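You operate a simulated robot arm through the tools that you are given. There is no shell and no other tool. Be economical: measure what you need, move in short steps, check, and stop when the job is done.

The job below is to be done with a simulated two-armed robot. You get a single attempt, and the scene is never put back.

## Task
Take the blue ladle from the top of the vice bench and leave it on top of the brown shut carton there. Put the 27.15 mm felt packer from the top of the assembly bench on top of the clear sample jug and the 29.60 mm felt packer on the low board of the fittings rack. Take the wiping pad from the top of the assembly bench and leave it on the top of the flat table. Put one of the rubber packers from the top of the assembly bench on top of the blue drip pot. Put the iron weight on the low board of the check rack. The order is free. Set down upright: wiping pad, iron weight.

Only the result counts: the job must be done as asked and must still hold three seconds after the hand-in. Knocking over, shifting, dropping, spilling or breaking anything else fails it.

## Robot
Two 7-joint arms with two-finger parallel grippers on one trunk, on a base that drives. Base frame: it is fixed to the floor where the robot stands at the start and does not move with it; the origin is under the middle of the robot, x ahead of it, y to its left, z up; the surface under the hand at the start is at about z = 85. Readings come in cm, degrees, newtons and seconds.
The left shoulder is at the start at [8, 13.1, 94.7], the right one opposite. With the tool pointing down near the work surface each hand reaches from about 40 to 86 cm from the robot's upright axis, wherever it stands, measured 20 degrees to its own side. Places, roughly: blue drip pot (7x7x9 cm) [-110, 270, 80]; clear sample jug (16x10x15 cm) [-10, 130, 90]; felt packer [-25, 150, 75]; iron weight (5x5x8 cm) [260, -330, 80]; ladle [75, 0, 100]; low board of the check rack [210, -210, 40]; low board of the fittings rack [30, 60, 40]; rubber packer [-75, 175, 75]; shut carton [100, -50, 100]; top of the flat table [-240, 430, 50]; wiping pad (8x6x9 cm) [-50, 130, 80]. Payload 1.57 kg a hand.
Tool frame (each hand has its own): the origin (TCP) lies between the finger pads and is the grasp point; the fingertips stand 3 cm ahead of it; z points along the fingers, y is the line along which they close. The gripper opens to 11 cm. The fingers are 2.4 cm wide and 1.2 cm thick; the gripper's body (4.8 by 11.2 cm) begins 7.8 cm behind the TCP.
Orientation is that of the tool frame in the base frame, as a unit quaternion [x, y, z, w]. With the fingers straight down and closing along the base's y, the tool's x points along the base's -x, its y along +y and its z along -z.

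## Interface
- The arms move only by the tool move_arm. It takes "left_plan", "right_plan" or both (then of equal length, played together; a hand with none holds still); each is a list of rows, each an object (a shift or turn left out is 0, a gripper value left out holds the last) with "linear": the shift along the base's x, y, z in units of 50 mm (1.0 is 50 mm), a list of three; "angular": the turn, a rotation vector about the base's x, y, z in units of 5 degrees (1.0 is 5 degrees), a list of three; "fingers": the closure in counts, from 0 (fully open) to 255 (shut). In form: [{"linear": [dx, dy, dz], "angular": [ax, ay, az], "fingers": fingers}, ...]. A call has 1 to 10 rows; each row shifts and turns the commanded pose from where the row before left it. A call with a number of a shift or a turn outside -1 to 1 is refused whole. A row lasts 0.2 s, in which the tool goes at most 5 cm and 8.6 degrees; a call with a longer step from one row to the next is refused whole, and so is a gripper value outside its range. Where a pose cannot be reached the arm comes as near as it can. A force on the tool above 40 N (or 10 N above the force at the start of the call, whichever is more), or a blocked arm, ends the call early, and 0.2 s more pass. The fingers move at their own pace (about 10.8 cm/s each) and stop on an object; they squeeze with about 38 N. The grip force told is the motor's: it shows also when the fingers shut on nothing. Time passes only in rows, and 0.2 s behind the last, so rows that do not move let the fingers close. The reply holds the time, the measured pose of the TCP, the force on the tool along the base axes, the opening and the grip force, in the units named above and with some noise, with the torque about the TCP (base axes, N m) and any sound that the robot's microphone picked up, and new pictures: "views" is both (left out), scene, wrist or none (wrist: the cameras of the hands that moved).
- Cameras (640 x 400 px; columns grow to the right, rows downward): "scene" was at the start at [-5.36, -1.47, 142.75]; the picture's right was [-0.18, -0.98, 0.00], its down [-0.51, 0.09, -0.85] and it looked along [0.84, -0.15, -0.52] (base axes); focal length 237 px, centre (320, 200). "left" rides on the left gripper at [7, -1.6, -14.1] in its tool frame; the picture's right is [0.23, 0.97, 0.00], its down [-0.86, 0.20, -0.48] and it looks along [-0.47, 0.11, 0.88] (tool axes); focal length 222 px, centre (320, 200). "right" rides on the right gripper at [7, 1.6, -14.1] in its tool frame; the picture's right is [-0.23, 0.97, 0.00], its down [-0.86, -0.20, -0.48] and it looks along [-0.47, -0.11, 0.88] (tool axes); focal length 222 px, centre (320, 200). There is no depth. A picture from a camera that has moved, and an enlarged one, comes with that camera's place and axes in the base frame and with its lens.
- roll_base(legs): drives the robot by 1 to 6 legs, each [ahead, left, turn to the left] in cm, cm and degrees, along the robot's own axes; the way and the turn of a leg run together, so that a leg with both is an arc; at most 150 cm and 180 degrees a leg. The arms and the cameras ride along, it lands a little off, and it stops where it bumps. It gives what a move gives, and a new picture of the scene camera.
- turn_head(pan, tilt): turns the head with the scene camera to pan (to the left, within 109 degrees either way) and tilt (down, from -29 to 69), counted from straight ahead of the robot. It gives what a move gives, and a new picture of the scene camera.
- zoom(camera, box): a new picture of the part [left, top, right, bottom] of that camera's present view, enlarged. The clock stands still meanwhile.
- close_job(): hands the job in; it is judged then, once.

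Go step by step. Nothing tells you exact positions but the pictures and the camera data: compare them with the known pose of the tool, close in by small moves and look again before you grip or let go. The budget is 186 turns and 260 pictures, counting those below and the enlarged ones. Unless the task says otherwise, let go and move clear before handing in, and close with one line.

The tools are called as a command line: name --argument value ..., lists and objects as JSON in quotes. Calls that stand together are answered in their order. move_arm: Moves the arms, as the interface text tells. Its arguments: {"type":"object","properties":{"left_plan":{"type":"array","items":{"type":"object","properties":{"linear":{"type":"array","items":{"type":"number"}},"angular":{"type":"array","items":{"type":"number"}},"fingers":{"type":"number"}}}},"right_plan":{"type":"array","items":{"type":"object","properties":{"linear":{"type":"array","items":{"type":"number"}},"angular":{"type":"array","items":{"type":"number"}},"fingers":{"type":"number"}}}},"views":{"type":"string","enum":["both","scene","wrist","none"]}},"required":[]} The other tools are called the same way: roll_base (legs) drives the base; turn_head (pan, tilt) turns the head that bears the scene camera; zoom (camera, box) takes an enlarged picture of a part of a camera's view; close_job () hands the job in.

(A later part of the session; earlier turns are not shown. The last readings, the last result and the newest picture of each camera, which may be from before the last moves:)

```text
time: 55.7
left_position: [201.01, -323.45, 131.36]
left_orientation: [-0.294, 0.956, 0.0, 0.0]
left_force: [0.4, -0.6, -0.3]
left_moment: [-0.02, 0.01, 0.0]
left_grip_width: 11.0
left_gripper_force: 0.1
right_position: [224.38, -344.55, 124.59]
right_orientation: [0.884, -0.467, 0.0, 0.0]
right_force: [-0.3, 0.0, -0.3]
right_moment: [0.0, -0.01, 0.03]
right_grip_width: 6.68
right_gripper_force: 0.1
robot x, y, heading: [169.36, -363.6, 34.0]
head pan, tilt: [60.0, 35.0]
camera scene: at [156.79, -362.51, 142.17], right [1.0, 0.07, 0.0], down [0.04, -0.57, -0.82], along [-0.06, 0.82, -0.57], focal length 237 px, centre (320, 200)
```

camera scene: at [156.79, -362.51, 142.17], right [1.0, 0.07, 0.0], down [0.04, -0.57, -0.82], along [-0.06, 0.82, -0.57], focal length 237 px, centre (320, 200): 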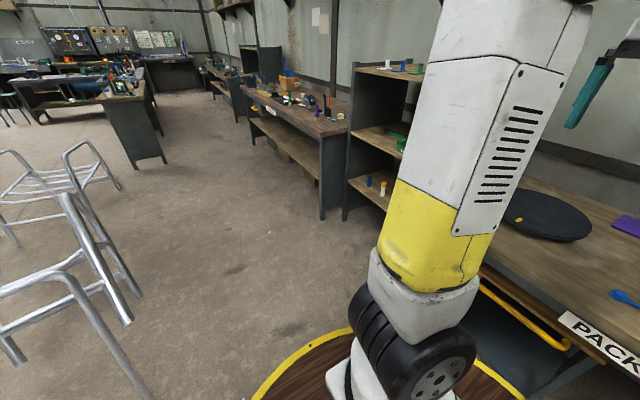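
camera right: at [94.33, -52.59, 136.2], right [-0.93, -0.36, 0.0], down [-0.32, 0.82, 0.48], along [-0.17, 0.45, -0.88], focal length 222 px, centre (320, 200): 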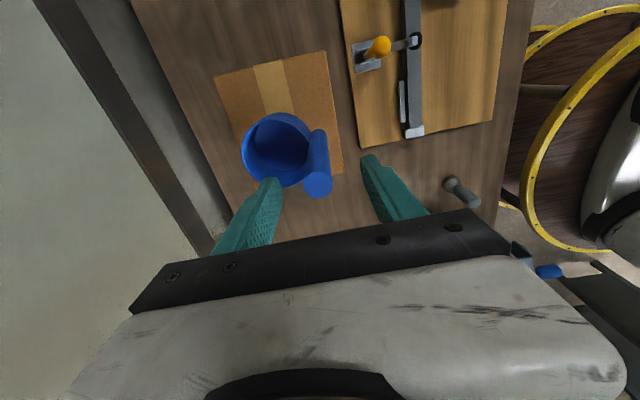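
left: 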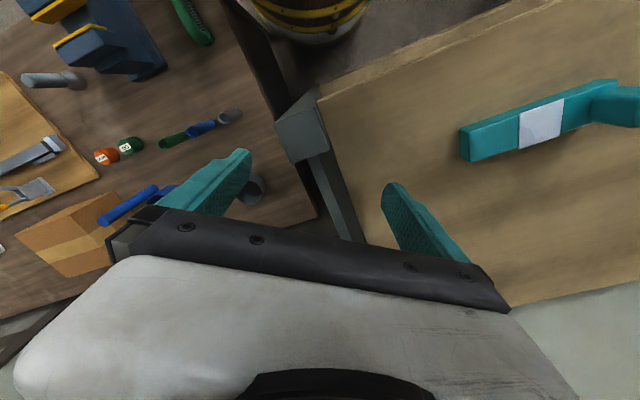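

The low board has another board above it, so I'll tilt the hand about 45° for the weight. I drive up to the packing bench and turn the right hand back to its normal heading.

roll_base --legs '[[20, 0, 0]]'

move_arm --right_plan '[{"angular": [0, 0, -1], "fingers": 60}, {"angular": [0, 0, -1]}, {"angular": [0, 0, -1]}, {"angular": [0, 0, -1]}, {"angular": [0, 0, -1]}, {"angular": [0, 0, -1]}, {"angular": [0, 0, -1]}, {"angular": [0, 0, -1]}, {"angular": [0, 0, -1]}, {"angular": [0, 0, -1]}]' --views "none"

move_arm --right_plan '[{"angular": [0, 0, -1]}, {"angular": [0, 0, -1]}, {"angular": [0, 0, -1]}, {"angular": [0, 0, -1]}, {"angular": [0, 0, -1]}, {"angular": [0, 0, -1]}, {"angular": [0, 0, -1]}, {"angular": [0, 0, -1]}]' --views "none"

turn_head --pan 0 --tilt 45

```text
time: 57.3
left_position: [217.49, -312.71, 131.29]
left_orientation: [-0.291, 0.957, 0.0, 0.0]
left_force: [-0.7, -0.9, -0.1]
left_moment: [-0.03, 0.0, -0.01]
left_grip_width: 11.01
left_gripper_force: 0.0
right_position: [240.73, -333.81, 124.68]
right_orientation: [0.882, -0.471, 0.0, 0.001]
right_force: [-0.2, -0.4, -0.4]
right_moment: [0.01, -0.01, 0.02]
right_grip_width: 6.69
right_gripper_force: 0.0
robot x, y, heading: [185.59, -352.68, 33.8]
head pan, tilt: [60.0, 35.0]
camera scene: at [173.08, -351.47, 142.17], right [1.0, 0.07, 0.0], down [0.04, -0.57, -0.82], along [-0.05, 0.82, -0.57], focal length 237 px, centre (320, 200)
```

scene: 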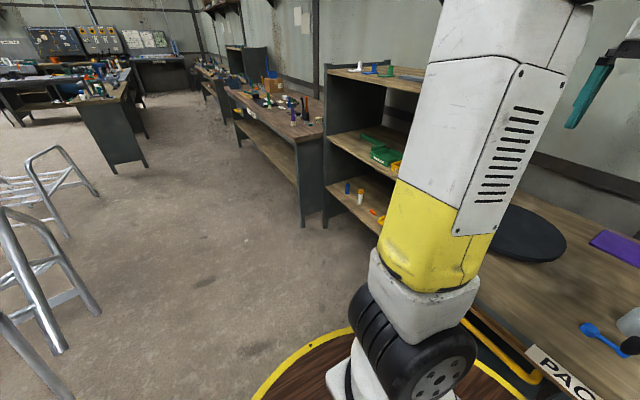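

```text
time: 59.5
left_position: [217.5, -312.68, 131.35]
left_orientation: [-0.291, 0.957, 0.0, 0.0]
left_force: [-0.3, -0.1, 0.1]
left_moment: [0.0, 0.02, -0.02]
left_grip_width: 10.98
left_gripper_force: 0.0
right_position: [240.71, -333.79, 124.68]
right_orientation: [-0.6, 0.8, 0.0, 0.001]
right_force: [0.3, 0.9, -0.9]
right_moment: [0.0, 0.03, 0.0]
right_grip_width: 8.44
right_gripper_force: 0.1
robot x, y, heading: [185.39, -352.85, 33.9]
head pan, tilt: [60.0, 35.0]
```

```text
time: 61.3
left_position: [217.51, -312.71, 131.3]
left_orientation: [-0.291, 0.957, 0.0, -0.001]
left_force: [-0.4, 0.1, 0.3]
left_moment: [0.03, 0.05, 0.0]
left_grip_width: 11.01
left_gripper_force: 0.0
right_position: [240.84, -333.89, 124.65]
right_orientation: [-0.291, 0.957, 0.001, 0.0]
right_force: [0.3, 0.5, 0.3]
right_moment: [-0.03, -0.01, -0.01]
right_grip_width: 8.41
right_gripper_force: 0.1
robot x, y, heading: [185.52, -352.96, 33.8]
head pan, tilt: [60.0, 35.0]
```

```text
time: 62.6
left_position: [217.51, -312.68, 131.3]
left_orientation: [-0.291, 0.957, -0.001, 0.0]
left_force: [0.2, 0.4, 0.2]
left_moment: [-0.02, -0.03, 0.0]
left_grip_width: 10.99
left_gripper_force: 0.0
right_position: [240.76, -333.98, 124.81]
right_orientation: [-0.292, 0.956, 0.0, 0.0]
right_force: [0.5, 0.0, 0.2]
right_moment: [0.02, -0.02, -0.01]
right_grip_width: 8.41
right_gripper_force: 0.0
robot x, y, heading: [185.8, -352.61, 33.7]
head pan, tilt: [0.0, 45.0]
camera scene: at [180.43, -355.72, 140.69], right [0.56, -0.83, 0.0], down [-0.59, -0.39, -0.71], along [0.59, 0.39, -0.71], focal length 237 px, centre (320, 200)
```

scene: 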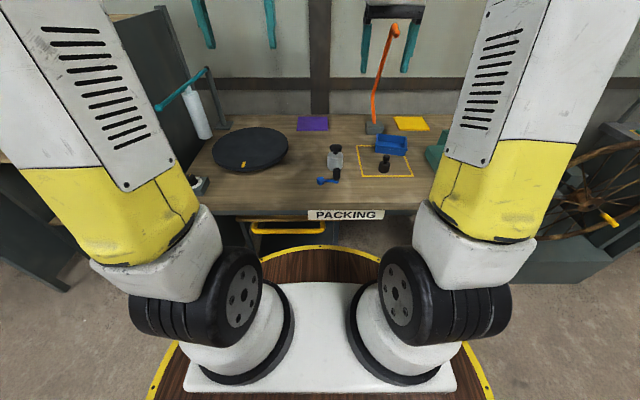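

The weight is at about (260.5, -334), on a bench surface at z≈79. I pitch the right hand up 45° and look with its camera.

move_arm --right_plan '[{"angular": [0.555, -0.832, 0]}, {"angular": [0.555, -0.832, 0]}, {"angular": [0.555, -0.832, 0]}, {"angular": [0.555, -0.832, 0]}, {"angular": [0.555, -0.832, 0]}, {"angular": [0.555, -0.832, 0]}, {"angular": [0.555, -0.832, 0], "linear": [0.3, 0, -0.5]}, {"angular": [0.555, -0.832, 0], "linear": [0.3, 0, -0.5]}, {"angular": [0.555, -0.832, 0], "linear": [0.3, 0, -0.8]}, {"linear": [0.3, -0.2, -0.8]}]'

```text
time: 64.8
left_position: [217.49, -312.63, 131.47]
left_orientation: [-0.29, 0.957, 0.001, 0.0]
left_force: [-0.6, -0.1, 0.2]
left_moment: [0.0, -0.02, 0.0]
left_grip_width: 10.97
left_gripper_force: 0.0
right_position: [246.66, -334.79, 111.82]
right_orientation: [-0.27, 0.883, 0.112, 0.366]
right_force: [-0.2, 0.7, 0.4]
right_moment: [0.0, -0.04, 0.02]
right_grip_width: 8.42
right_gripper_force: 0.2
robot x, y, heading: [185.56, -352.5, 33.7]
head pan, tilt: [0.0, 45.0]
camera scene: at [180.4, -355.73, 140.69], right [0.56, -0.83, 0.0], down [-0.59, -0.39, -0.71], along [0.59, 0.39, -0.71], focal length 237 px, centre (320, 200)
camera right: at [233.34, -341.88, 116.8], right [-0.41, 0.9, 0.16], down [0.33, -0.02, 0.94], along [0.85, 0.44, -0.29], focal length 222 px, centre (320, 200)
```

scene: 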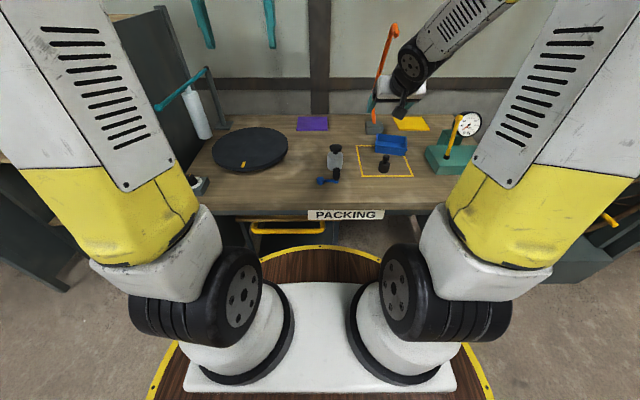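
right: 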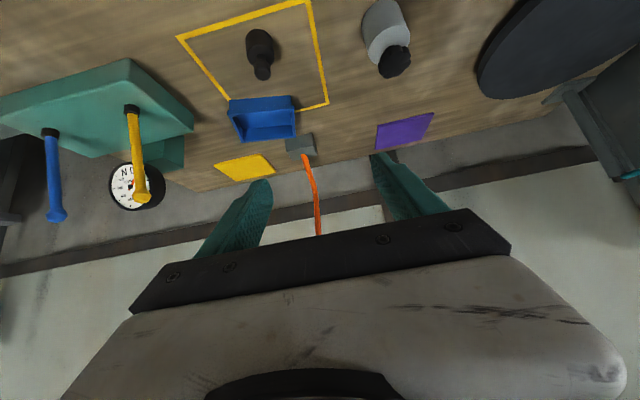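

move_arm --right_plan '[{"linear": [0.27, -0.23, -0.98]}, {"linear": [0.27, -0.23, -0.98]}, {"linear": [0.27, -0.23, -0.98]}, {"linear": [0.27, -0.23, -0.98]}, {}]'

```text
refused: row 1 steps farther than a row can; nothing moved
```

move_arm --right_plan '[{"linear": [0.22, -0.18, -0.78]}, {"linear": [0.22, -0.18, -0.78]}, {"linear": [0.22, -0.18, -0.78]}, {"linear": [0.22, -0.18, -0.78]}, {"linear": [0.2, -0.2, -0.78]}, {}]'

```text
time: 66.2
left_position: [217.46, -312.61, 131.32]
left_orientation: [-0.29, 0.957, 0.0, 0.0]
left_force: [-0.5, -0.5, 0.3]
left_moment: [0.0, 0.01, 0.01]
left_grip_width: 11.01
left_gripper_force: 0.1
right_position: [252.08, -339.35, 92.27]
right_orientation: [-0.268, 0.884, 0.111, 0.367]
right_force: [0.7, -0.1, 0.1]
right_moment: [0.0, -0.05, 0.02]
right_grip_width: 8.41
right_gripper_force: 0.1
robot x, y, heading: [185.61, -352.43, 33.8]
head pan, tilt: [0.0, 45.0]
camera scene: at [180.43, -355.73, 140.69], right [0.56, -0.83, 0.0], down [-0.59, -0.39, -0.71], along [0.59, 0.39, -0.71], focal length 237 px, centre (320, 200)
camera right: at [238.81, -346.49, 97.44], right [-0.41, 0.9, 0.16], down [0.33, -0.02, 0.94], along [0.85, 0.44, -0.29], focal length 222 px, centre (320, 200)
```

scene: 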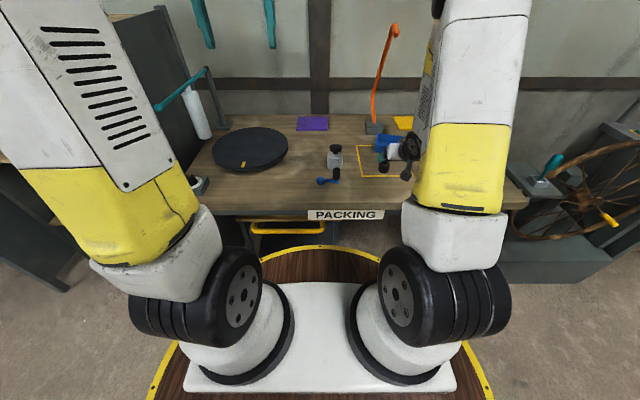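
right: 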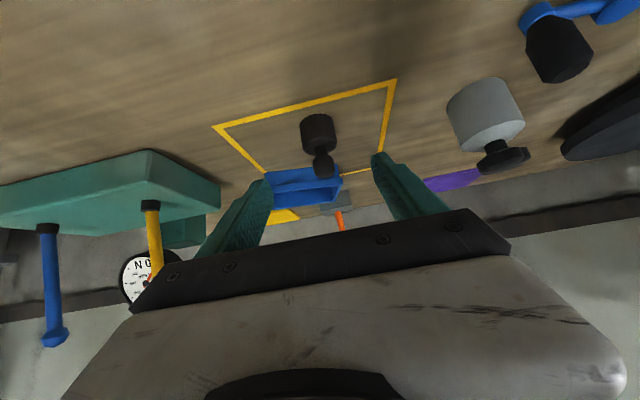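

move_arm --right_plan '[{"linear": [0.4, 0.27, -0.43]}, {"linear": [0.4, 0.27, -0.43]}, {"linear": [0.4, 0.27, -0.43]}, {"linear": [0.38, 0.26, -0.41]}, {}]'

```text
time: 67.4
left_position: [217.56, -312.63, 131.3]
left_orientation: [-0.29, 0.957, 0.0, 0.0]
left_force: [0.8, 0.1, 0.6]
left_moment: [0.02, 0.01, -0.02]
left_grip_width: 10.99
left_gripper_force: 0.0
right_position: [259.91, -334.2, 83.59]
right_orientation: [-0.268, 0.883, 0.111, 0.368]
right_force: [-0.8, -0.7, 0.0]
right_moment: [0.02, -0.02, -0.05]
right_grip_width: 8.44
right_gripper_force: 0.0
robot x, y, heading: [185.69, -352.51, 33.8]
head pan, tilt: [0.0, 45.0]
camera scene: at [180.43, -355.73, 140.69], right [0.56, -0.83, 0.0], down [-0.59, -0.39, -0.71], along [0.59, 0.39, -0.71], focal length 237 px, centre (320, 200)
camera right: at [246.58, -341.1, 88.76], right [-0.41, 0.9, 0.16], down [0.33, -0.02, 0.94], along [0.85, 0.44, -0.29], focal length 222 px, centre (320, 200)
```

scene: 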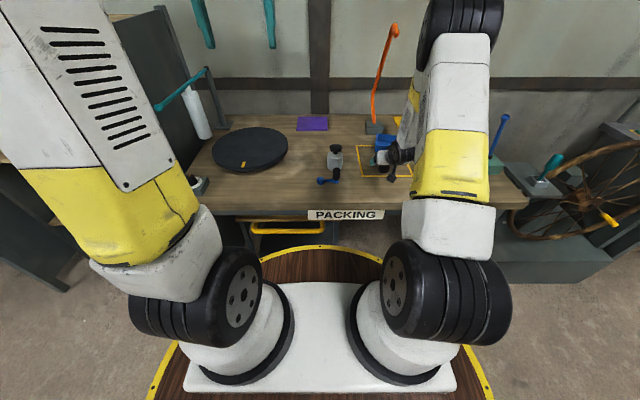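
right: 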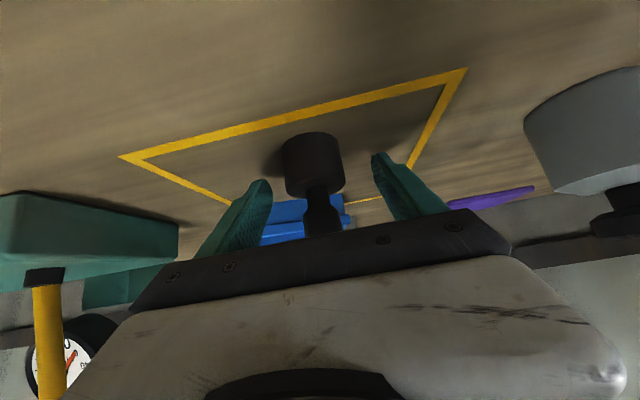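

move_arm --right_plan '[{"linear": [0.05, -0.08, -0.1]}, {"linear": [0, 0, -0.12]}, {}]' --views "wrist"

```text
time: 68.2
left_position: [217.35, -312.81, 131.27]
left_orientation: [-0.29, 0.957, 0.0, 0.001]
left_force: [0.3, 0.6, 0.1]
left_moment: [0.02, 0.03, 0.03]
left_grip_width: 11.02
left_gripper_force: 0.0
right_position: [260.39, -334.59, 82.98]
right_orientation: [-0.268, 0.882, 0.112, 0.37]
right_force: [-4.3, -3.4, 9.1]
right_moment: [0.29, 0.26, 0.23]
right_grip_width: 8.41
right_gripper_force: 0.0
robot x, y, heading: [185.87, -352.63, 33.5]
head pan, tilt: [0.0, 45.0]
stopped in row 3 (right hand): the force on the tool passed its limit at 42 N (the readings are from after the stop); the commanded pose is now the measured one
camera right: at [246.92, -341.57, 87.94], right [-0.41, 0.9, 0.16], down [0.32, -0.02, 0.95], along [0.85, 0.44, -0.28], focal length 222 px, centre (320, 200)
```

right: 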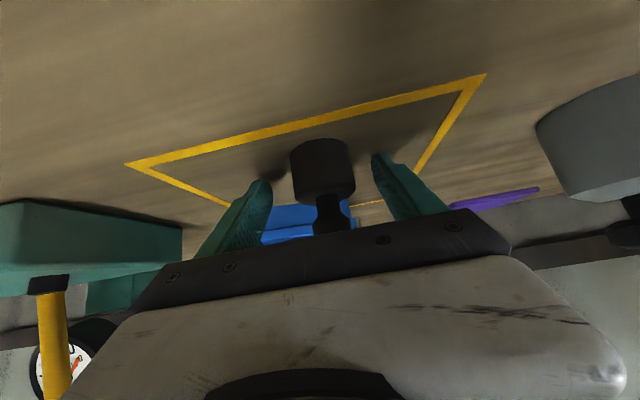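

The fingertips touch the bench (z≈80). I raise 3 mm and grip.

move_arm --right_plan '[{"linear": [0, 0, 0.07]}, {"fingers": 255}, {"fingers": 255}, {"fingers": 255}, {}]' --views "wrist"

```text
time: 69.4
left_position: [217.55, -312.74, 131.19]
left_orientation: [-0.291, 0.957, 0.0, 0.0]
left_force: [0.1, 0.9, -0.5]
left_moment: [0.02, 0.0, -0.02]
left_grip_width: 10.99
left_gripper_force: 0.0
right_position: [260.31, -334.65, 83.05]
right_orientation: [-0.268, 0.883, 0.111, 0.369]
right_force: [-0.2, 0.8, 0.1]
right_moment: [-0.01, 0.01, 0.01]
right_grip_width: 4.27
right_gripper_force: 38.5
robot x, y, heading: [185.69, -352.74, 33.7]
head pan, tilt: [0.0, 45.0]
camera right: at [246.92, -341.65, 88.13], right [-0.41, 0.9, 0.16], down [0.33, -0.02, 0.94], along [0.85, 0.44, -0.29], focal length 222 px, centre (320, 200)
```

right: 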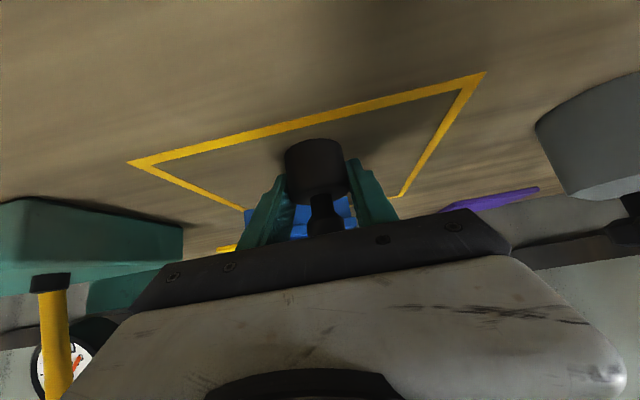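

move_arm --right_plan '[{"linear": [0, 0, 0.5]}, {"linear": [0, 0, 0.8]}, {"linear": [0, 0, 0.8]}, {"linear": [-0.5, -0.33, 0.5]}, {"linear": [-0.66, -0.44, 0.4]}, {"linear": [-0.66, -0.44, 0.4]}, {}]'

```text
time: 71.0
left_position: [217.46, -312.68, 131.28]
left_orientation: [-0.291, 0.957, 0.0, -0.001]
left_force: [-0.1, -0.1, 0.4]
left_moment: [0.01, 0.02, -0.01]
left_grip_width: 11.01
left_gripper_force: 0.2
right_position: [251.03, -340.73, 100.28]
right_orientation: [-0.268, 0.883, 0.111, 0.369]
right_force: [0.5, 0.4, -3.4]
right_moment: [-0.01, 0.02, -0.01]
right_grip_width: 4.25
right_gripper_force: 37.2
robot x, y, heading: [185.23, -352.75, 33.7]
head pan, tilt: [0.0, 45.0]
camera scene: at [180.42, -355.74, 140.69], right [0.56, -0.83, 0.0], down [-0.59, -0.39, -0.71], along [0.59, 0.39, -0.71], focal length 237 px, centre (320, 200)
camera right: at [237.61, -347.66, 105.27], right [-0.41, 0.9, 0.16], down [0.33, -0.02, 0.94], along [0.85, 0.44, -0.29], focal length 222 px, centre (320, 200)
```

scene: 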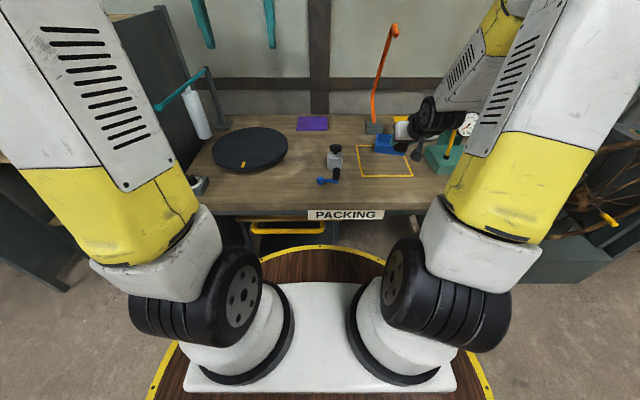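
right: 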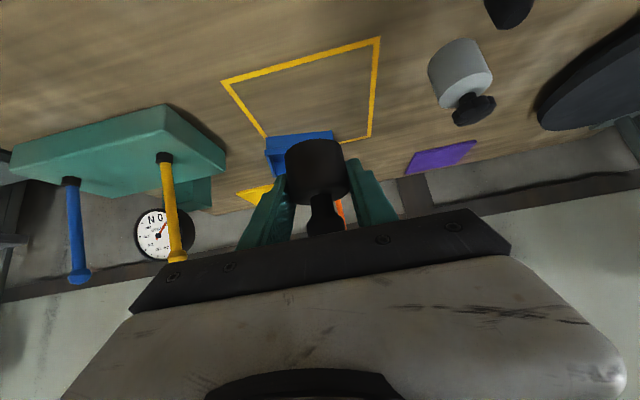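

The weight is held upright. I back off and slide left to the check rack.

roll_base --legs '[[-28, 0, 0], [0, 115, 0]]'

turn_head --pan 0 --tilt 38

```text
time: 78.3
left_position: [127.88, -233.95, 131.23]
left_orientation: [-0.307, 0.952, 0.001, -0.001]
left_force: [0.8, 0.4, -0.2]
left_moment: [-0.02, 0.02, 0.01]
left_grip_width: 10.98
left_gripper_force: 0.1
right_position: [162.43, -260.64, 100.16]
right_orientation: [-0.283, 0.878, 0.118, 0.368]
right_force: [-0.1, 0.0, -4.5]
right_moment: [0.0, 0.02, -0.01]
right_grip_width: 4.23
right_gripper_force: 37.9
robot x, y, heading: [97.05, -274.71, 35.5]
head pan, tilt: [0.0, 45.0]
camera scene: at [92.28, -278.21, 140.69], right [0.58, -0.81, 0.0], down [-0.57, -0.41, -0.71], along [0.57, 0.41, -0.71], focal length 237 px, centre (320, 200)
```

scene: 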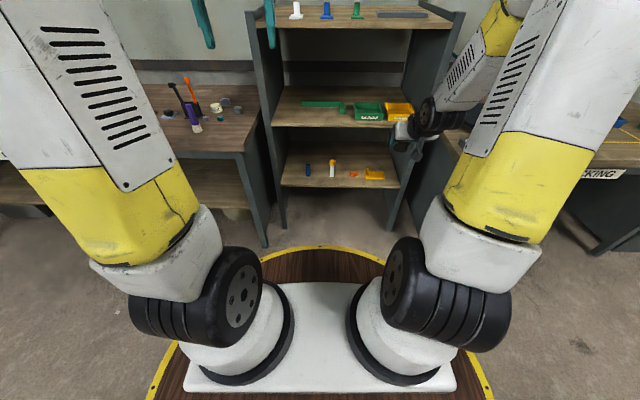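

```text
time: 79.0
left_position: [127.86, -233.88, 131.25]
left_orientation: [-0.308, 0.952, 0.0, 0.0]
left_force: [-0.6, -0.1, 0.3]
left_moment: [-0.01, 0.02, 0.02]
left_grip_width: 11.02
left_gripper_force: 0.1
right_position: [162.3, -260.63, 100.16]
right_orientation: [-0.283, 0.878, 0.118, 0.366]
right_force: [0.9, 0.6, -3.6]
right_moment: [0.01, -0.01, -0.02]
right_grip_width: 4.24
right_gripper_force: 37.6
robot x, y, heading: [97.64, -274.73, 35.6]
head pan, tilt: [0.0, 38.0]
camera scene: at [92.68, -277.92, 141.71], right [0.58, -0.81, 0.0], down [-0.5, -0.36, -0.79], along [0.64, 0.46, -0.62], focal length 237 px, centre (320, 200)
```

scene: 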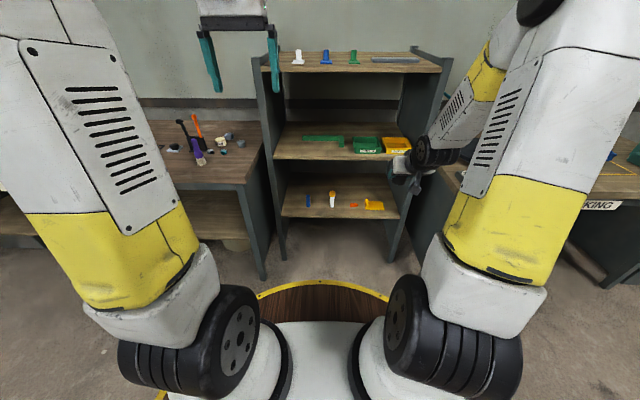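

zoom --camera "scene" --box '[240, 30, 460, 270]'

```text
1.67 times, centred on (350, 150) of scene
camera zoom: at [92.68, -277.92, 141.71], right [0.58, -0.81, 0.0], down [-0.5, -0.36, -0.79], along [0.64, 0.46, -0.62], focal length 395 px, centre (270, 283)
```

zoom: 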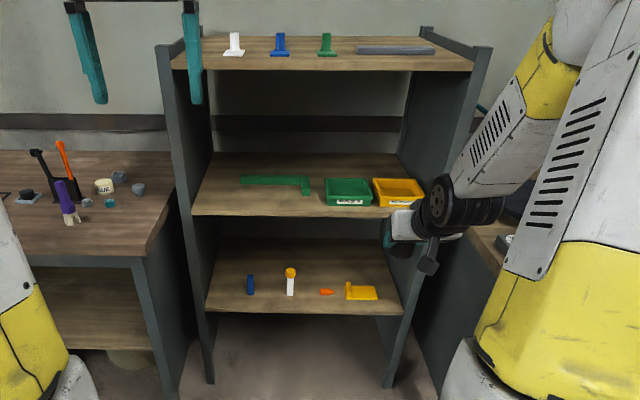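

The check rack's low board is free at its left end, left of the blue item. I lower and tuck the right hand with the weight, then line up the base.

move_arm --right_plan '[{"linear": [-0.45, -0.03, -0.8]}, {"linear": [-0.45, -0.03, -0.8]}, {"linear": [-0.45, -0.03, -0.8]}, {"linear": [-0.45, -0.03, -0.8]}, {"linear": [-0.45, -0.03, -0.8]}, {"linear": [-0.45, -0.03, -0.8]}, {"linear": [-0.45, -0.03, -0.8]}, {"linear": [-0.45, -0.03, -0.8]}, {}]' --views "scene"

roll_base --legs '[[0, 28, -1], [28, 0, 0]]'

```text
time: 81.0
left_position: [127.86, -233.97, 131.39]
left_orientation: [-0.307, 0.952, 0.001, 0.0]
left_force: [-1.3, 0.1, 0.8]
left_moment: [0.03, 0.0, 0.0]
left_grip_width: 10.97
left_gripper_force: 0.0
right_position: [144.31, -261.92, 68.1]
right_orientation: [-0.283, 0.878, 0.117, 0.367]
right_force: [0.7, -0.9, -3.4]
right_moment: [-0.01, -0.02, 0.02]
right_grip_width: 4.25
right_gripper_force: 38.0
robot x, y, heading: [96.95, -274.94, 35.8]
head pan, tilt: [0.0, 38.0]
camera scene: at [92.67, -277.92, 141.71], right [0.58, -0.81, 0.0], down [-0.5, -0.36, -0.79], along [0.64, 0.46, -0.62], focal length 237 px, centre (320, 200)
```

scene: 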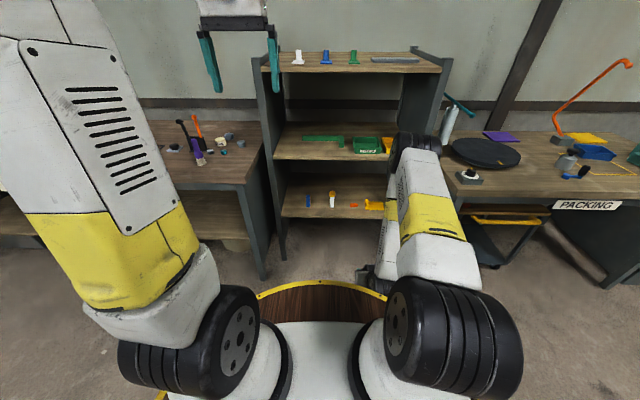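

```text
time: 84.5
left_position: [135.64, -195.48, 131.35]
left_orientation: [-0.299, 0.954, 0.0, -0.001]
left_force: [0.2, -0.2, -0.3]
left_moment: [-0.01, -0.01, -0.01]
left_grip_width: 10.99
left_gripper_force: 0.1
right_position: [151.63, -223.74, 68.11]
right_orientation: [-0.276, 0.881, 0.114, 0.368]
right_force: [-0.1, 0.0, -3.8]
right_moment: [-0.01, -0.02, -0.04]
right_grip_width: 4.24
right_gripper_force: 38.0
robot x, y, heading: [103.83, -236.09, 34.7]
head pan, tilt: [0.0, 38.0]
camera scene: at [99.74, -238.84, 141.71], right [0.57, -0.82, 0.0], down [-0.51, -0.35, -0.79], along [0.65, 0.45, -0.62], focal length 237 px, centre (320, 200)
```

scene: 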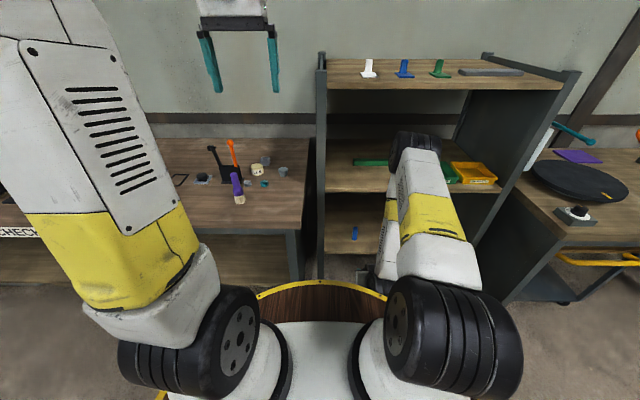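

zoom --camera "scene" --box '[290, 40, 450, 290]'

move_arm --right_plan '[{"linear": [0, 0, 0]}]' --views "wrist"

```text
1.60 times, centred on (370, 165) of scene
camera zoom: at [99.74, -238.84, 141.71], right [0.57, -0.82, 0.0], down [-0.51, -0.35, -0.79], along [0.65, 0.45, -0.62], focal length 379 px, centre (240, 256)
```

zoom: 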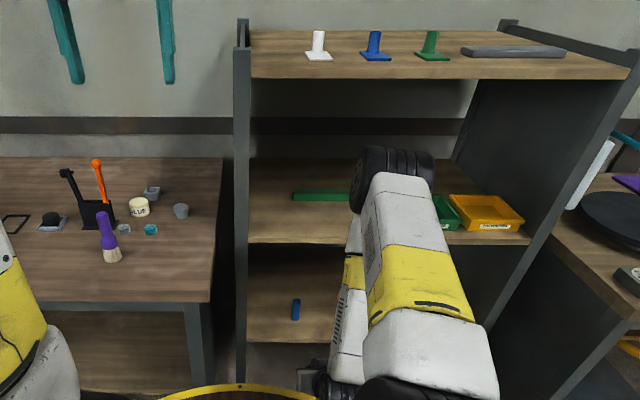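

```text
time: 84.9
left_position: [135.65, -195.49, 131.23]
left_orientation: [-0.3, 0.954, 0.0, 0.0]
left_force: [-0.2, -0.6, -0.3]
left_moment: [-0.02, -0.02, 0.01]
left_grip_width: 11.01
left_gripper_force: 0.1
right_position: [151.55, -223.55, 68.1]
right_orientation: [-0.276, 0.881, 0.114, 0.367]
right_force: [0.0, -0.5, -2.3]
right_moment: [-0.01, 0.0, 0.01]
right_grip_width: 4.27
right_gripper_force: 37.6
robot x, y, heading: [104.54, -235.75, 34.9]
head pan, tilt: [0.0, 38.0]
camera right: at [138.39, -230.98, 73.11], right [-0.42, 0.89, 0.16], down [0.33, -0.01, 0.94], along [0.84, 0.45, -0.29], focal length 222 px, centre (320, 200)
```

right: 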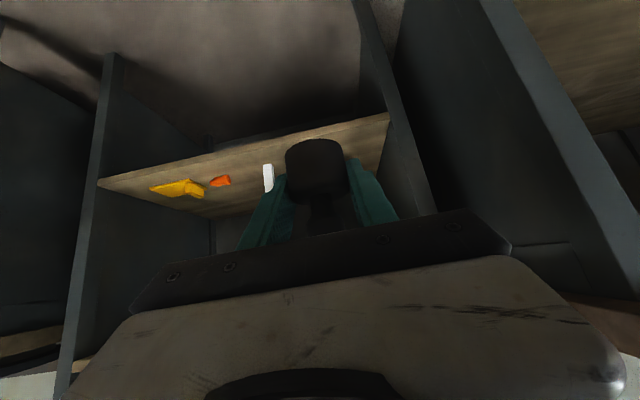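

Low board at z≈44–46, its front about 73.5 ahead of the axis; the free spot is about 9.5 to the right of centre. I drive a little nearer and bring the weight in front of the board.

roll_base --legs '[[8, 0, 0]]'

move_arm --right_plan '[{"linear": [0.42, 0.66, -0.4]}, {"linear": [0.42, 0.66, -0.4]}, {"linear": [0.42, 0.66, -0.4]}, {"linear": [0.42, 0.66, -0.4]}, {"linear": [0.42, 0.66, -0.4]}, {}]'

```text
time: 86.0
left_position: [142.3, -190.82, 131.33]
left_orientation: [-0.299, 0.954, 0.0, 0.0]
left_force: [-0.1, 0.3, -0.1]
left_moment: [0.01, -0.03, -0.01]
left_grip_width: 11.01
left_gripper_force: 0.0
right_position: [158.33, -219.06, 68.07]
right_orientation: [-0.276, 0.881, 0.115, 0.367]
right_force: [0.7, -0.4, -3.6]
right_moment: [0.03, -0.03, 0.02]
right_grip_width: 4.23
right_gripper_force: 37.6
robot x, y, heading: [110.89, -231.63, 34.9]
head pan, tilt: [0.0, 38.0]
camera scene: at [106.43, -234.19, 141.71], right [0.57, -0.82, 0.0], down [-0.51, -0.35, -0.79], along [0.65, 0.45, -0.62], focal length 237 px, centre (320, 200)
```

scene: 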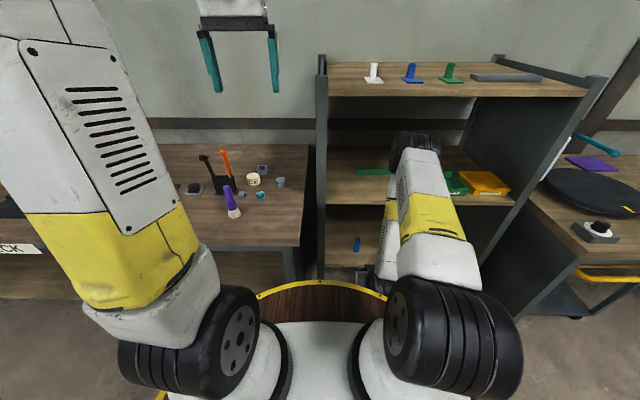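

```text
time: 87.4
left_position: [142.36, -190.8, 131.26]
left_orientation: [-0.3, 0.954, 0.0, 0.0]
left_force: [0.1, 0.8, 0.0]
left_moment: [-0.01, 0.03, 0.0]
left_grip_width: 10.99
left_gripper_force: 0.1
right_position: [168.73, -202.29, 58.02]
right_orientation: [-0.276, 0.881, 0.115, 0.367]
right_force: [-0.3, 0.6, -3.6]
right_moment: [-0.03, 0.03, 0.02]
right_grip_width: 4.22
right_gripper_force: 38.0
robot x, y, heading: [110.93, -231.02, 34.6]
head pan, tilt: [0.0, 38.0]
camera scene: at [106.44, -234.18, 141.72], right [0.57, -0.82, 0.0], down [-0.51, -0.35, -0.79], along [0.65, 0.45, -0.62], focal length 237 px, centre (320, 200)
camera right: at [155.47, -209.56, 63.12], right [-0.43, 0.89, 0.16], down [0.33, -0.01, 0.94], along [0.84, 0.45, -0.29], focal length 222 px, centre (320, 200)
```

scene: 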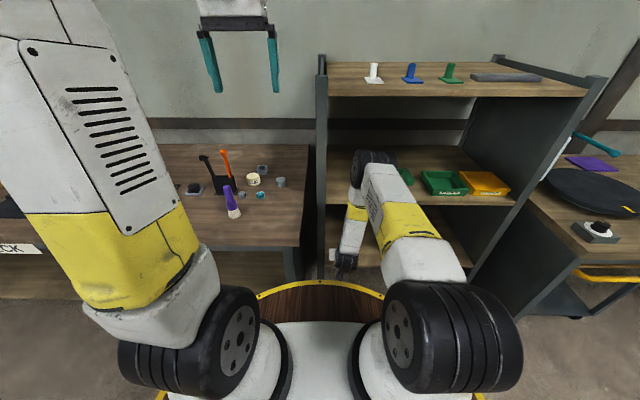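
right: 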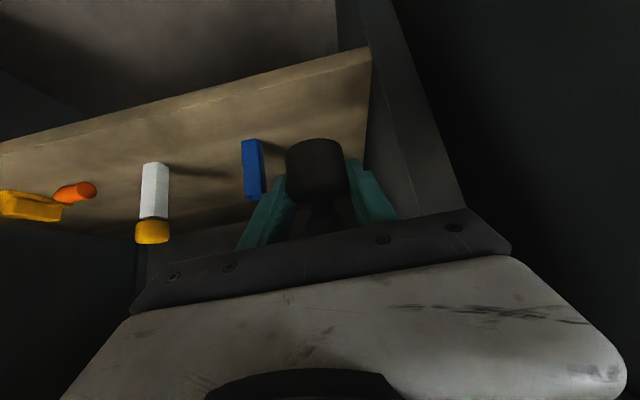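

The left corner of the low board and the blue item are clear in the wrist view, and the spot fits. I move the weight in and descend until it touches.

move_arm --right_plan '[{"linear": [0.45, 0.23, 0]}, {"linear": [0.45, 0.23, 0]}, {"linear": [0.44, 0.23, 0]}, {"linear": [0, 0, -0.7]}, {"linear": [0, 0, -0.5]}, {}]'

```text
time: 88.8
left_position: [142.36, -190.62, 131.45]
left_orientation: [-0.3, 0.954, 0.0, 0.0]
left_force: [-0.7, -0.2, -0.6]
left_moment: [0.02, -0.01, -0.01]
left_grip_width: 11.01
left_gripper_force: 0.0
right_position: [175.52, -199.02, 51.98]
right_orientation: [-0.277, 0.88, 0.115, 0.367]
right_force: [-0.7, 0.3, -3.4]
right_moment: [-0.03, -0.02, 0.01]
right_grip_width: 4.21
right_gripper_force: 38.5
robot x, y, heading: [111.09, -231.33, 35.0]
head pan, tilt: [0.0, 38.0]
camera scene: at [106.44, -234.17, 141.72], right [0.57, -0.82, 0.0], down [-0.51, -0.35, -0.79], along [0.65, 0.45, -0.62], focal length 237 px, centre (320, 200)
camera right: at [162.16, -206.37, 57.02], right [-0.43, 0.89, 0.16], down [0.33, -0.01, 0.94], along [0.84, 0.45, -0.29], focal length 222 px, centre (320, 200)
```

scene: 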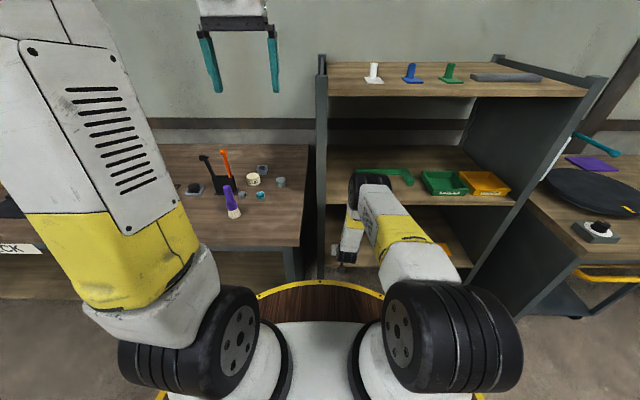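
right: 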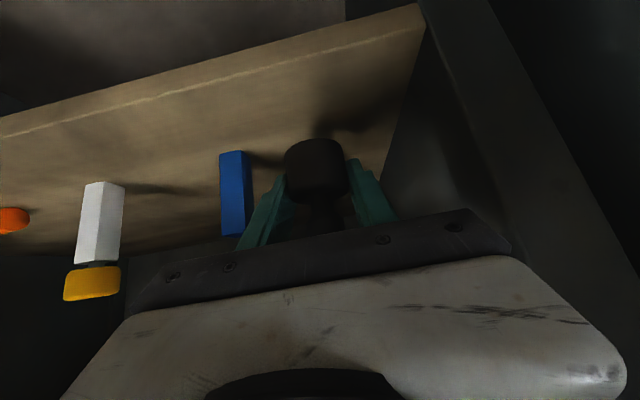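

move_arm --right_plan '[{"linear": [0, 0, -0.3]}, {"linear": [0, 0, -0.15]}, {"linear": [0, 0, -0.12]}, {"linear": [0, 0, -0.1]}, {"linear": [0, 0, -0.08]}, {}]' --views "wrist"

```text
time: 90.2
left_position: [142.43, -190.78, 131.19]
left_orientation: [-0.301, 0.954, 0.0, 0.0]
left_force: [0.6, 0.6, -0.5]
left_moment: [0.0, 0.01, -0.01]
left_grip_width: 10.99
left_gripper_force: 0.0
right_position: [175.53, -199.18, 48.32]
right_orientation: [-0.276, 0.88, 0.115, 0.368]
right_force: [0.6, -0.7, -4.0]
right_moment: [-0.02, -0.04, -0.05]
right_grip_width: 4.24
right_gripper_force: 38.2
robot x, y, heading: [111.23, -231.15, 34.8]
head pan, tilt: [0.0, 38.0]
camera right: at [162.27, -206.34, 53.36], right [-0.43, 0.89, 0.16], down [0.33, -0.01, 0.94], along [0.84, 0.45, -0.29], focal length 222 px, centre (320, 200)
```

right: 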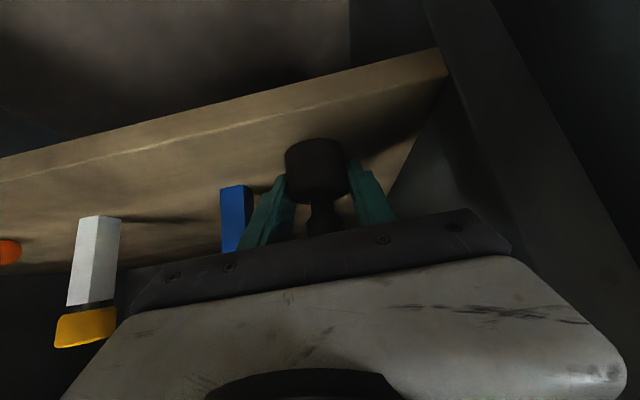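

move_arm --right_plan '[{"linear": [0, 0, -0.06]}, {"linear": [0, 0, -0.05]}, {"linear": [0, 0, -0.05]}, {"linear": [0, 0, -0.04]}, {}]' --views "wrist"

```text
time: 91.0
left_position: [142.22, -190.78, 131.35]
left_orientation: [-0.3, 0.954, 0.0, 0.0]
left_force: [-0.8, 0.7, -0.3]
left_moment: [0.0, -0.03, 0.03]
left_grip_width: 11.02
left_gripper_force: 0.0
right_position: [175.97, -198.83, 47.99]
right_orientation: [-0.276, 0.878, 0.116, 0.373]
right_force: [1.4, 0.2, 5.5]
right_moment: [-0.08, 0.09, -0.02]
right_grip_width: 4.23
right_gripper_force: 38.2
robot x, y, heading: [110.98, -231.62, 34.9]
head pan, tilt: [0.0, 38.0]
stopped in row 4 (right hand): the force on the tool passed its limit at 47 N (the readings are from after the stop); the commanded pose is now the measured one
camera right: at [162.61, -206.1, 52.8], right [-0.43, 0.89, 0.16], down [0.32, -0.02, 0.95], along [0.85, 0.46, -0.27], focal length 222 px, centre (320, 200)
```

right: 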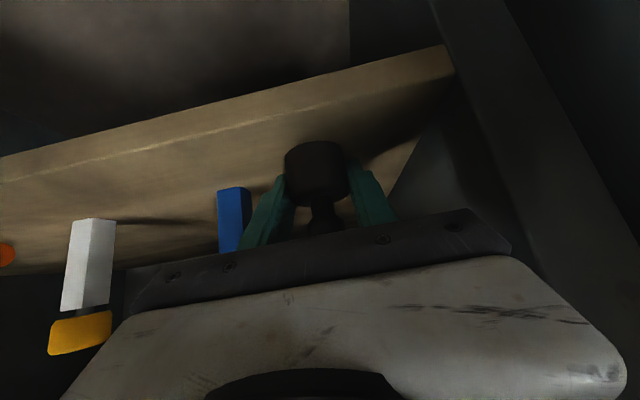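

Contact at z≈48, so the weight stands on the board. I open and back straight out along the tool axis.

move_arm --right_plan '[{"fingers": 110}, {"fingers": 110}, {"linear": [-0.3, -0.2, 0.36]}, {"linear": [-0.4, -0.28, 0.4]}, {"linear": [-0.6, -0.42, 0.3]}, {}]'

```text
time: 92.5
left_position: [142.3, -190.79, 131.31]
left_orientation: [-0.3, 0.954, 0.0, 0.0]
left_force: [-0.1, -0.4, -0.3]
left_moment: [0.0, 0.04, 0.01]
left_grip_width: 10.99
left_gripper_force: 0.1
right_position: [169.38, -203.13, 52.98]
right_orientation: [-0.275, 0.879, 0.115, 0.373]
right_force: [-0.4, -0.4, 0.9]
right_moment: [-0.01, 0.03, -0.03]
right_grip_width: 6.27
right_gripper_force: 0.1
robot x, y, heading: [111.05, -231.31, 35.0]
head pan, tilt: [0.0, 38.0]
camera scene: at [106.43, -234.18, 141.72], right [0.57, -0.82, 0.0], down [-0.51, -0.35, -0.79], along [0.65, 0.45, -0.62], focal length 237 px, centre (320, 200)
camera right: at [156.13, -210.45, 57.9], right [-0.43, 0.89, 0.16], down [0.32, -0.02, 0.95], along [0.85, 0.46, -0.28], focal length 222 px, centre (320, 200)
```

scene: 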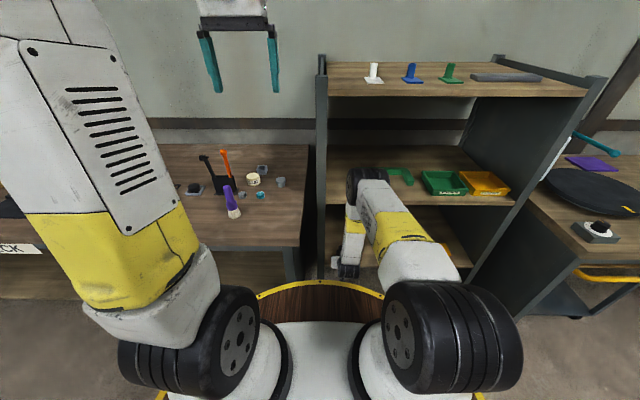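
right: 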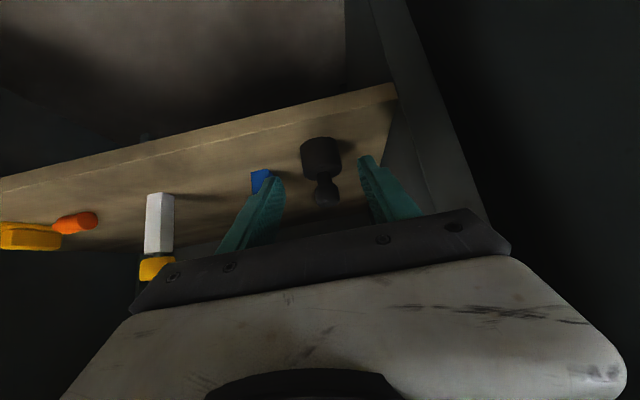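

The weight stands upright on the low board. I back off and head left along the wall toward the fittings rack and the assembly bench.

roll_base --legs '[[-32, 0, 0], [0, 140, 0]]'

move_arm --right_plan '[{"linear": [0, 0, 0.9]}, {"linear": [0, 0, 0.9]}, {"linear": [0, 0, 0.9]}, {"linear": [0, 0, 0.9]}, {"linear": [0, 0, 0.9]}, {"linear": [0, 0, 0.9]}, {"linear": [0, 0, 0.9]}, {"linear": [0, 0, 0.9]}, {"linear": [0, 0, 0.9]}, {"linear": [0, 0, 0.9], "fingers": 0}]' --views "none"

roll_base --legs '[[0, 140, 0]]'

```text
time: 101.2
left_position: [34.88, -92.92, 131.28]
left_orientation: [-0.303, 0.953, 0.0, 0.0]
left_force: [0.3, -1.0, 1.0]
left_moment: [0.0, 0.01, -0.02]
left_grip_width: 11.01
left_gripper_force: 0.0
right_position: [61.91, -105.13, 53.0]
right_orientation: [-0.277, 0.878, 0.116, 0.372]
right_force: [-0.1, 0.3, 0.1]
right_moment: [0.0, -0.02, 0.01]
right_grip_width: 6.26
right_gripper_force: 0.1
robot x, y, heading: [3.69, -133.46, 35.4]
head pan, tilt: [0.0, 38.0]
camera scene: at [-0.77, -136.56, 141.71], right [0.58, -0.82, 0.0], down [-0.5, -0.35, -0.79], along [0.64, 0.45, -0.62], focal length 237 px, centre (320, 200)
```

scene: 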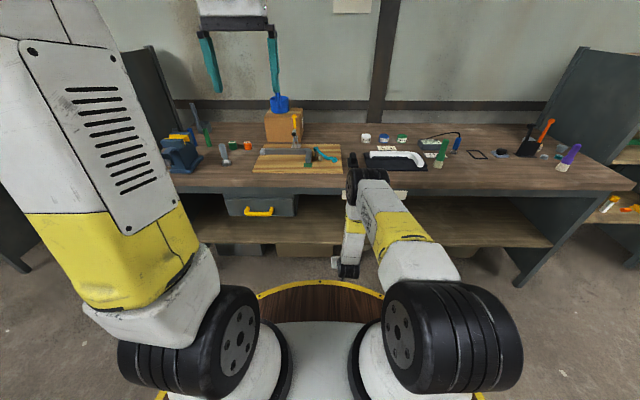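

```text
time: 103.4
left_position: [34.95, -92.93, 131.25]
left_orientation: [-0.302, 0.953, 0.0, 0.001]
left_force: [0.9, 0.7, -1.0]
left_moment: [0.0, 0.03, 0.02]
left_grip_width: 11.0
left_gripper_force: 0.1
right_position: [62.15, -105.06, 97.92]
right_orientation: [-0.278, 0.878, 0.118, 0.372]
right_force: [0.9, -0.2, -0.3]
right_moment: [0.0, 0.02, 0.01]
right_grip_width: 10.98
right_gripper_force: 0.0
robot x, y, heading: [3.8, -133.61, 35.0]
head pan, tilt: [0.0, 38.0]
```

```text
time: 110.4
left_position: [-45.69, 20.72, 131.28]
left_orientation: [-0.305, 0.952, 0.0, 0.0]
left_force: [0.1, -0.3, -0.5]
left_moment: [-0.01, 0.06, -0.01]
left_grip_width: 11.01
left_gripper_force: 0.1
right_position: [-18.36, 8.87, 97.98]
right_orientation: [-0.279, 0.878, 0.117, 0.372]
right_force: [0.4, -0.3, 0.1]
right_moment: [-0.01, -0.04, 0.0]
right_grip_width: 11.01
right_gripper_force: 0.1
robot x, y, heading: [-76.7, -19.75, 35.4]
head pan, tilt: [0.0, 38.0]
camera scene: at [-81.13, -23.04, 141.71], right [0.58, -0.81, 0.0], down [-0.5, -0.36, -0.79], along [0.64, 0.46, -0.62], focal length 237 px, centre (320, 200)
```

scene: 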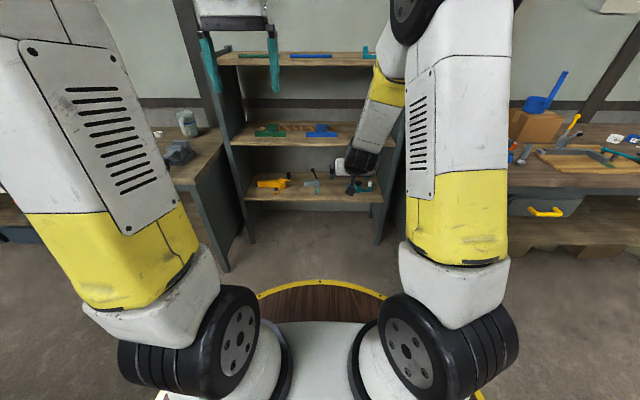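

zoom --camera "scene" --box '[200, 30, 420, 250]'

turn_head --pan 45 --tilt 30

```text
1.82 times, centred on (310, 140) of scene
camera zoom: at [-81.13, -23.04, 141.71], right [0.58, -0.81, 0.0], down [-0.5, -0.36, -0.79], along [0.64, 0.46, -0.62], focal length 430 px, centre (338, 309)
```

zoom: 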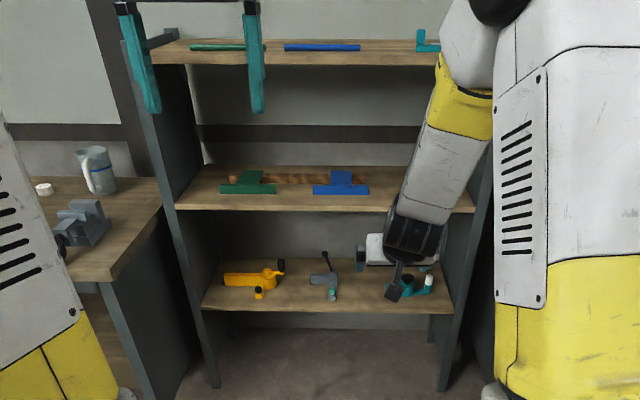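

```text
time: 111.5
left_position: [-45.67, 20.71, 131.33]
left_orientation: [-0.305, 0.952, 0.0, 0.001]
left_force: [0.4, 0.6, 0.8]
left_moment: [0.02, -0.05, -0.01]
left_grip_width: 11.02
left_gripper_force: 0.1
right_position: [-18.25, 8.79, 97.94]
right_orientation: [-0.28, 0.877, 0.118, 0.371]
right_force: [0.1, 0.6, 0.2]
right_moment: [-0.02, -0.02, 0.01]
right_grip_width: 10.98
right_gripper_force: 0.0
robot x, y, heading: [-76.56, -19.8, 35.7]
head pan, tilt: [45.0, 30.0]
camera scene: at [-86.66, -19.13, 142.95], right [0.99, -0.17, 0.0], down [-0.08, -0.49, -0.87], along [0.14, 0.85, -0.5], focal length 237 px, centre (320, 200)
```

scene: 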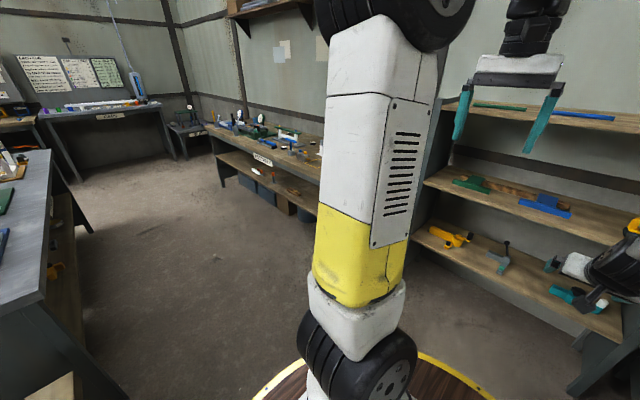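

The sample jug is visible on the assembly bench just left of this rack. I move on to face the assembly bench.

roll_base --legs '[[6, 0, 0], [0, 125, 0]]'

turn_head --pan 0 --tilt 38

```text
time: 118.3
left_position: [-114.41, 124.6, 131.31]
left_orientation: [-0.316, 0.949, 0.0, 0.0]
left_force: [-0.7, 0.3, -0.8]
left_moment: [0.01, -0.03, 0.01]
left_grip_width: 11.01
left_gripper_force: 0.0
right_position: [-86.8, 113.26, 97.89]
right_orientation: [-0.29, 0.874, 0.122, 0.371]
right_force: [0.1, -0.1, -0.4]
right_moment: [0.03, -0.02, 0.02]
right_grip_width: 10.98
right_gripper_force: 0.2
robot x, y, heading: [-144.36, 82.83, 36.9]
head pan, tilt: [45.0, 30.0]
camera scene: at [-154.47, 83.76, 142.95], right [0.99, -0.14, 0.0], down [-0.07, -0.49, -0.87], along [0.12, 0.86, -0.5], focal length 237 px, centre (320, 200)
```

scene: 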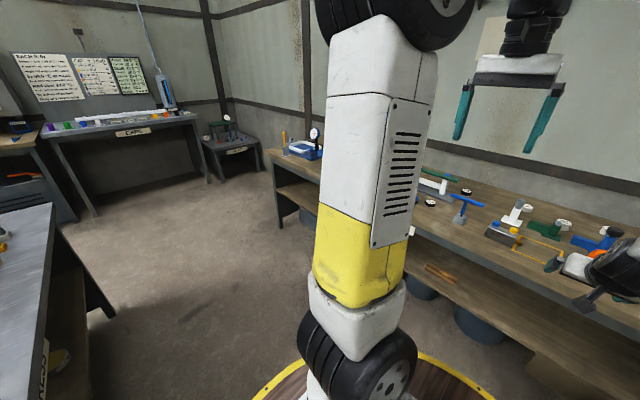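

```text
time: 119.4
left_position: [-114.4, 124.48, 131.35]
left_orientation: [-0.315, 0.949, -0.001, 0.0]
left_force: [0.8, 0.1, 1.0]
left_moment: [0.01, -0.01, -0.02]
left_grip_width: 11.06
left_gripper_force: 0.0
right_position: [-86.73, 113.33, 97.87]
right_orientation: [-0.29, 0.875, 0.121, 0.369]
right_force: [-0.3, -0.3, 0.3]
right_moment: [-0.01, 0.0, 0.0]
right_grip_width: 10.97
right_gripper_force: 0.0
robot x, y, heading: [-144.01, 82.92, 36.9]
head pan, tilt: [0.0, 38.0]
camera scene: at [-148.85, 79.98, 141.72], right [0.6, -0.8, 0.0], down [-0.49, -0.37, -0.79], along [0.63, 0.47, -0.62], focal length 237 px, centre (320, 200)
```

scene: 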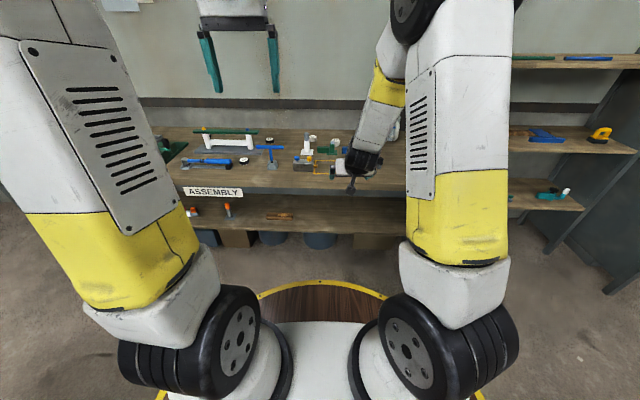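

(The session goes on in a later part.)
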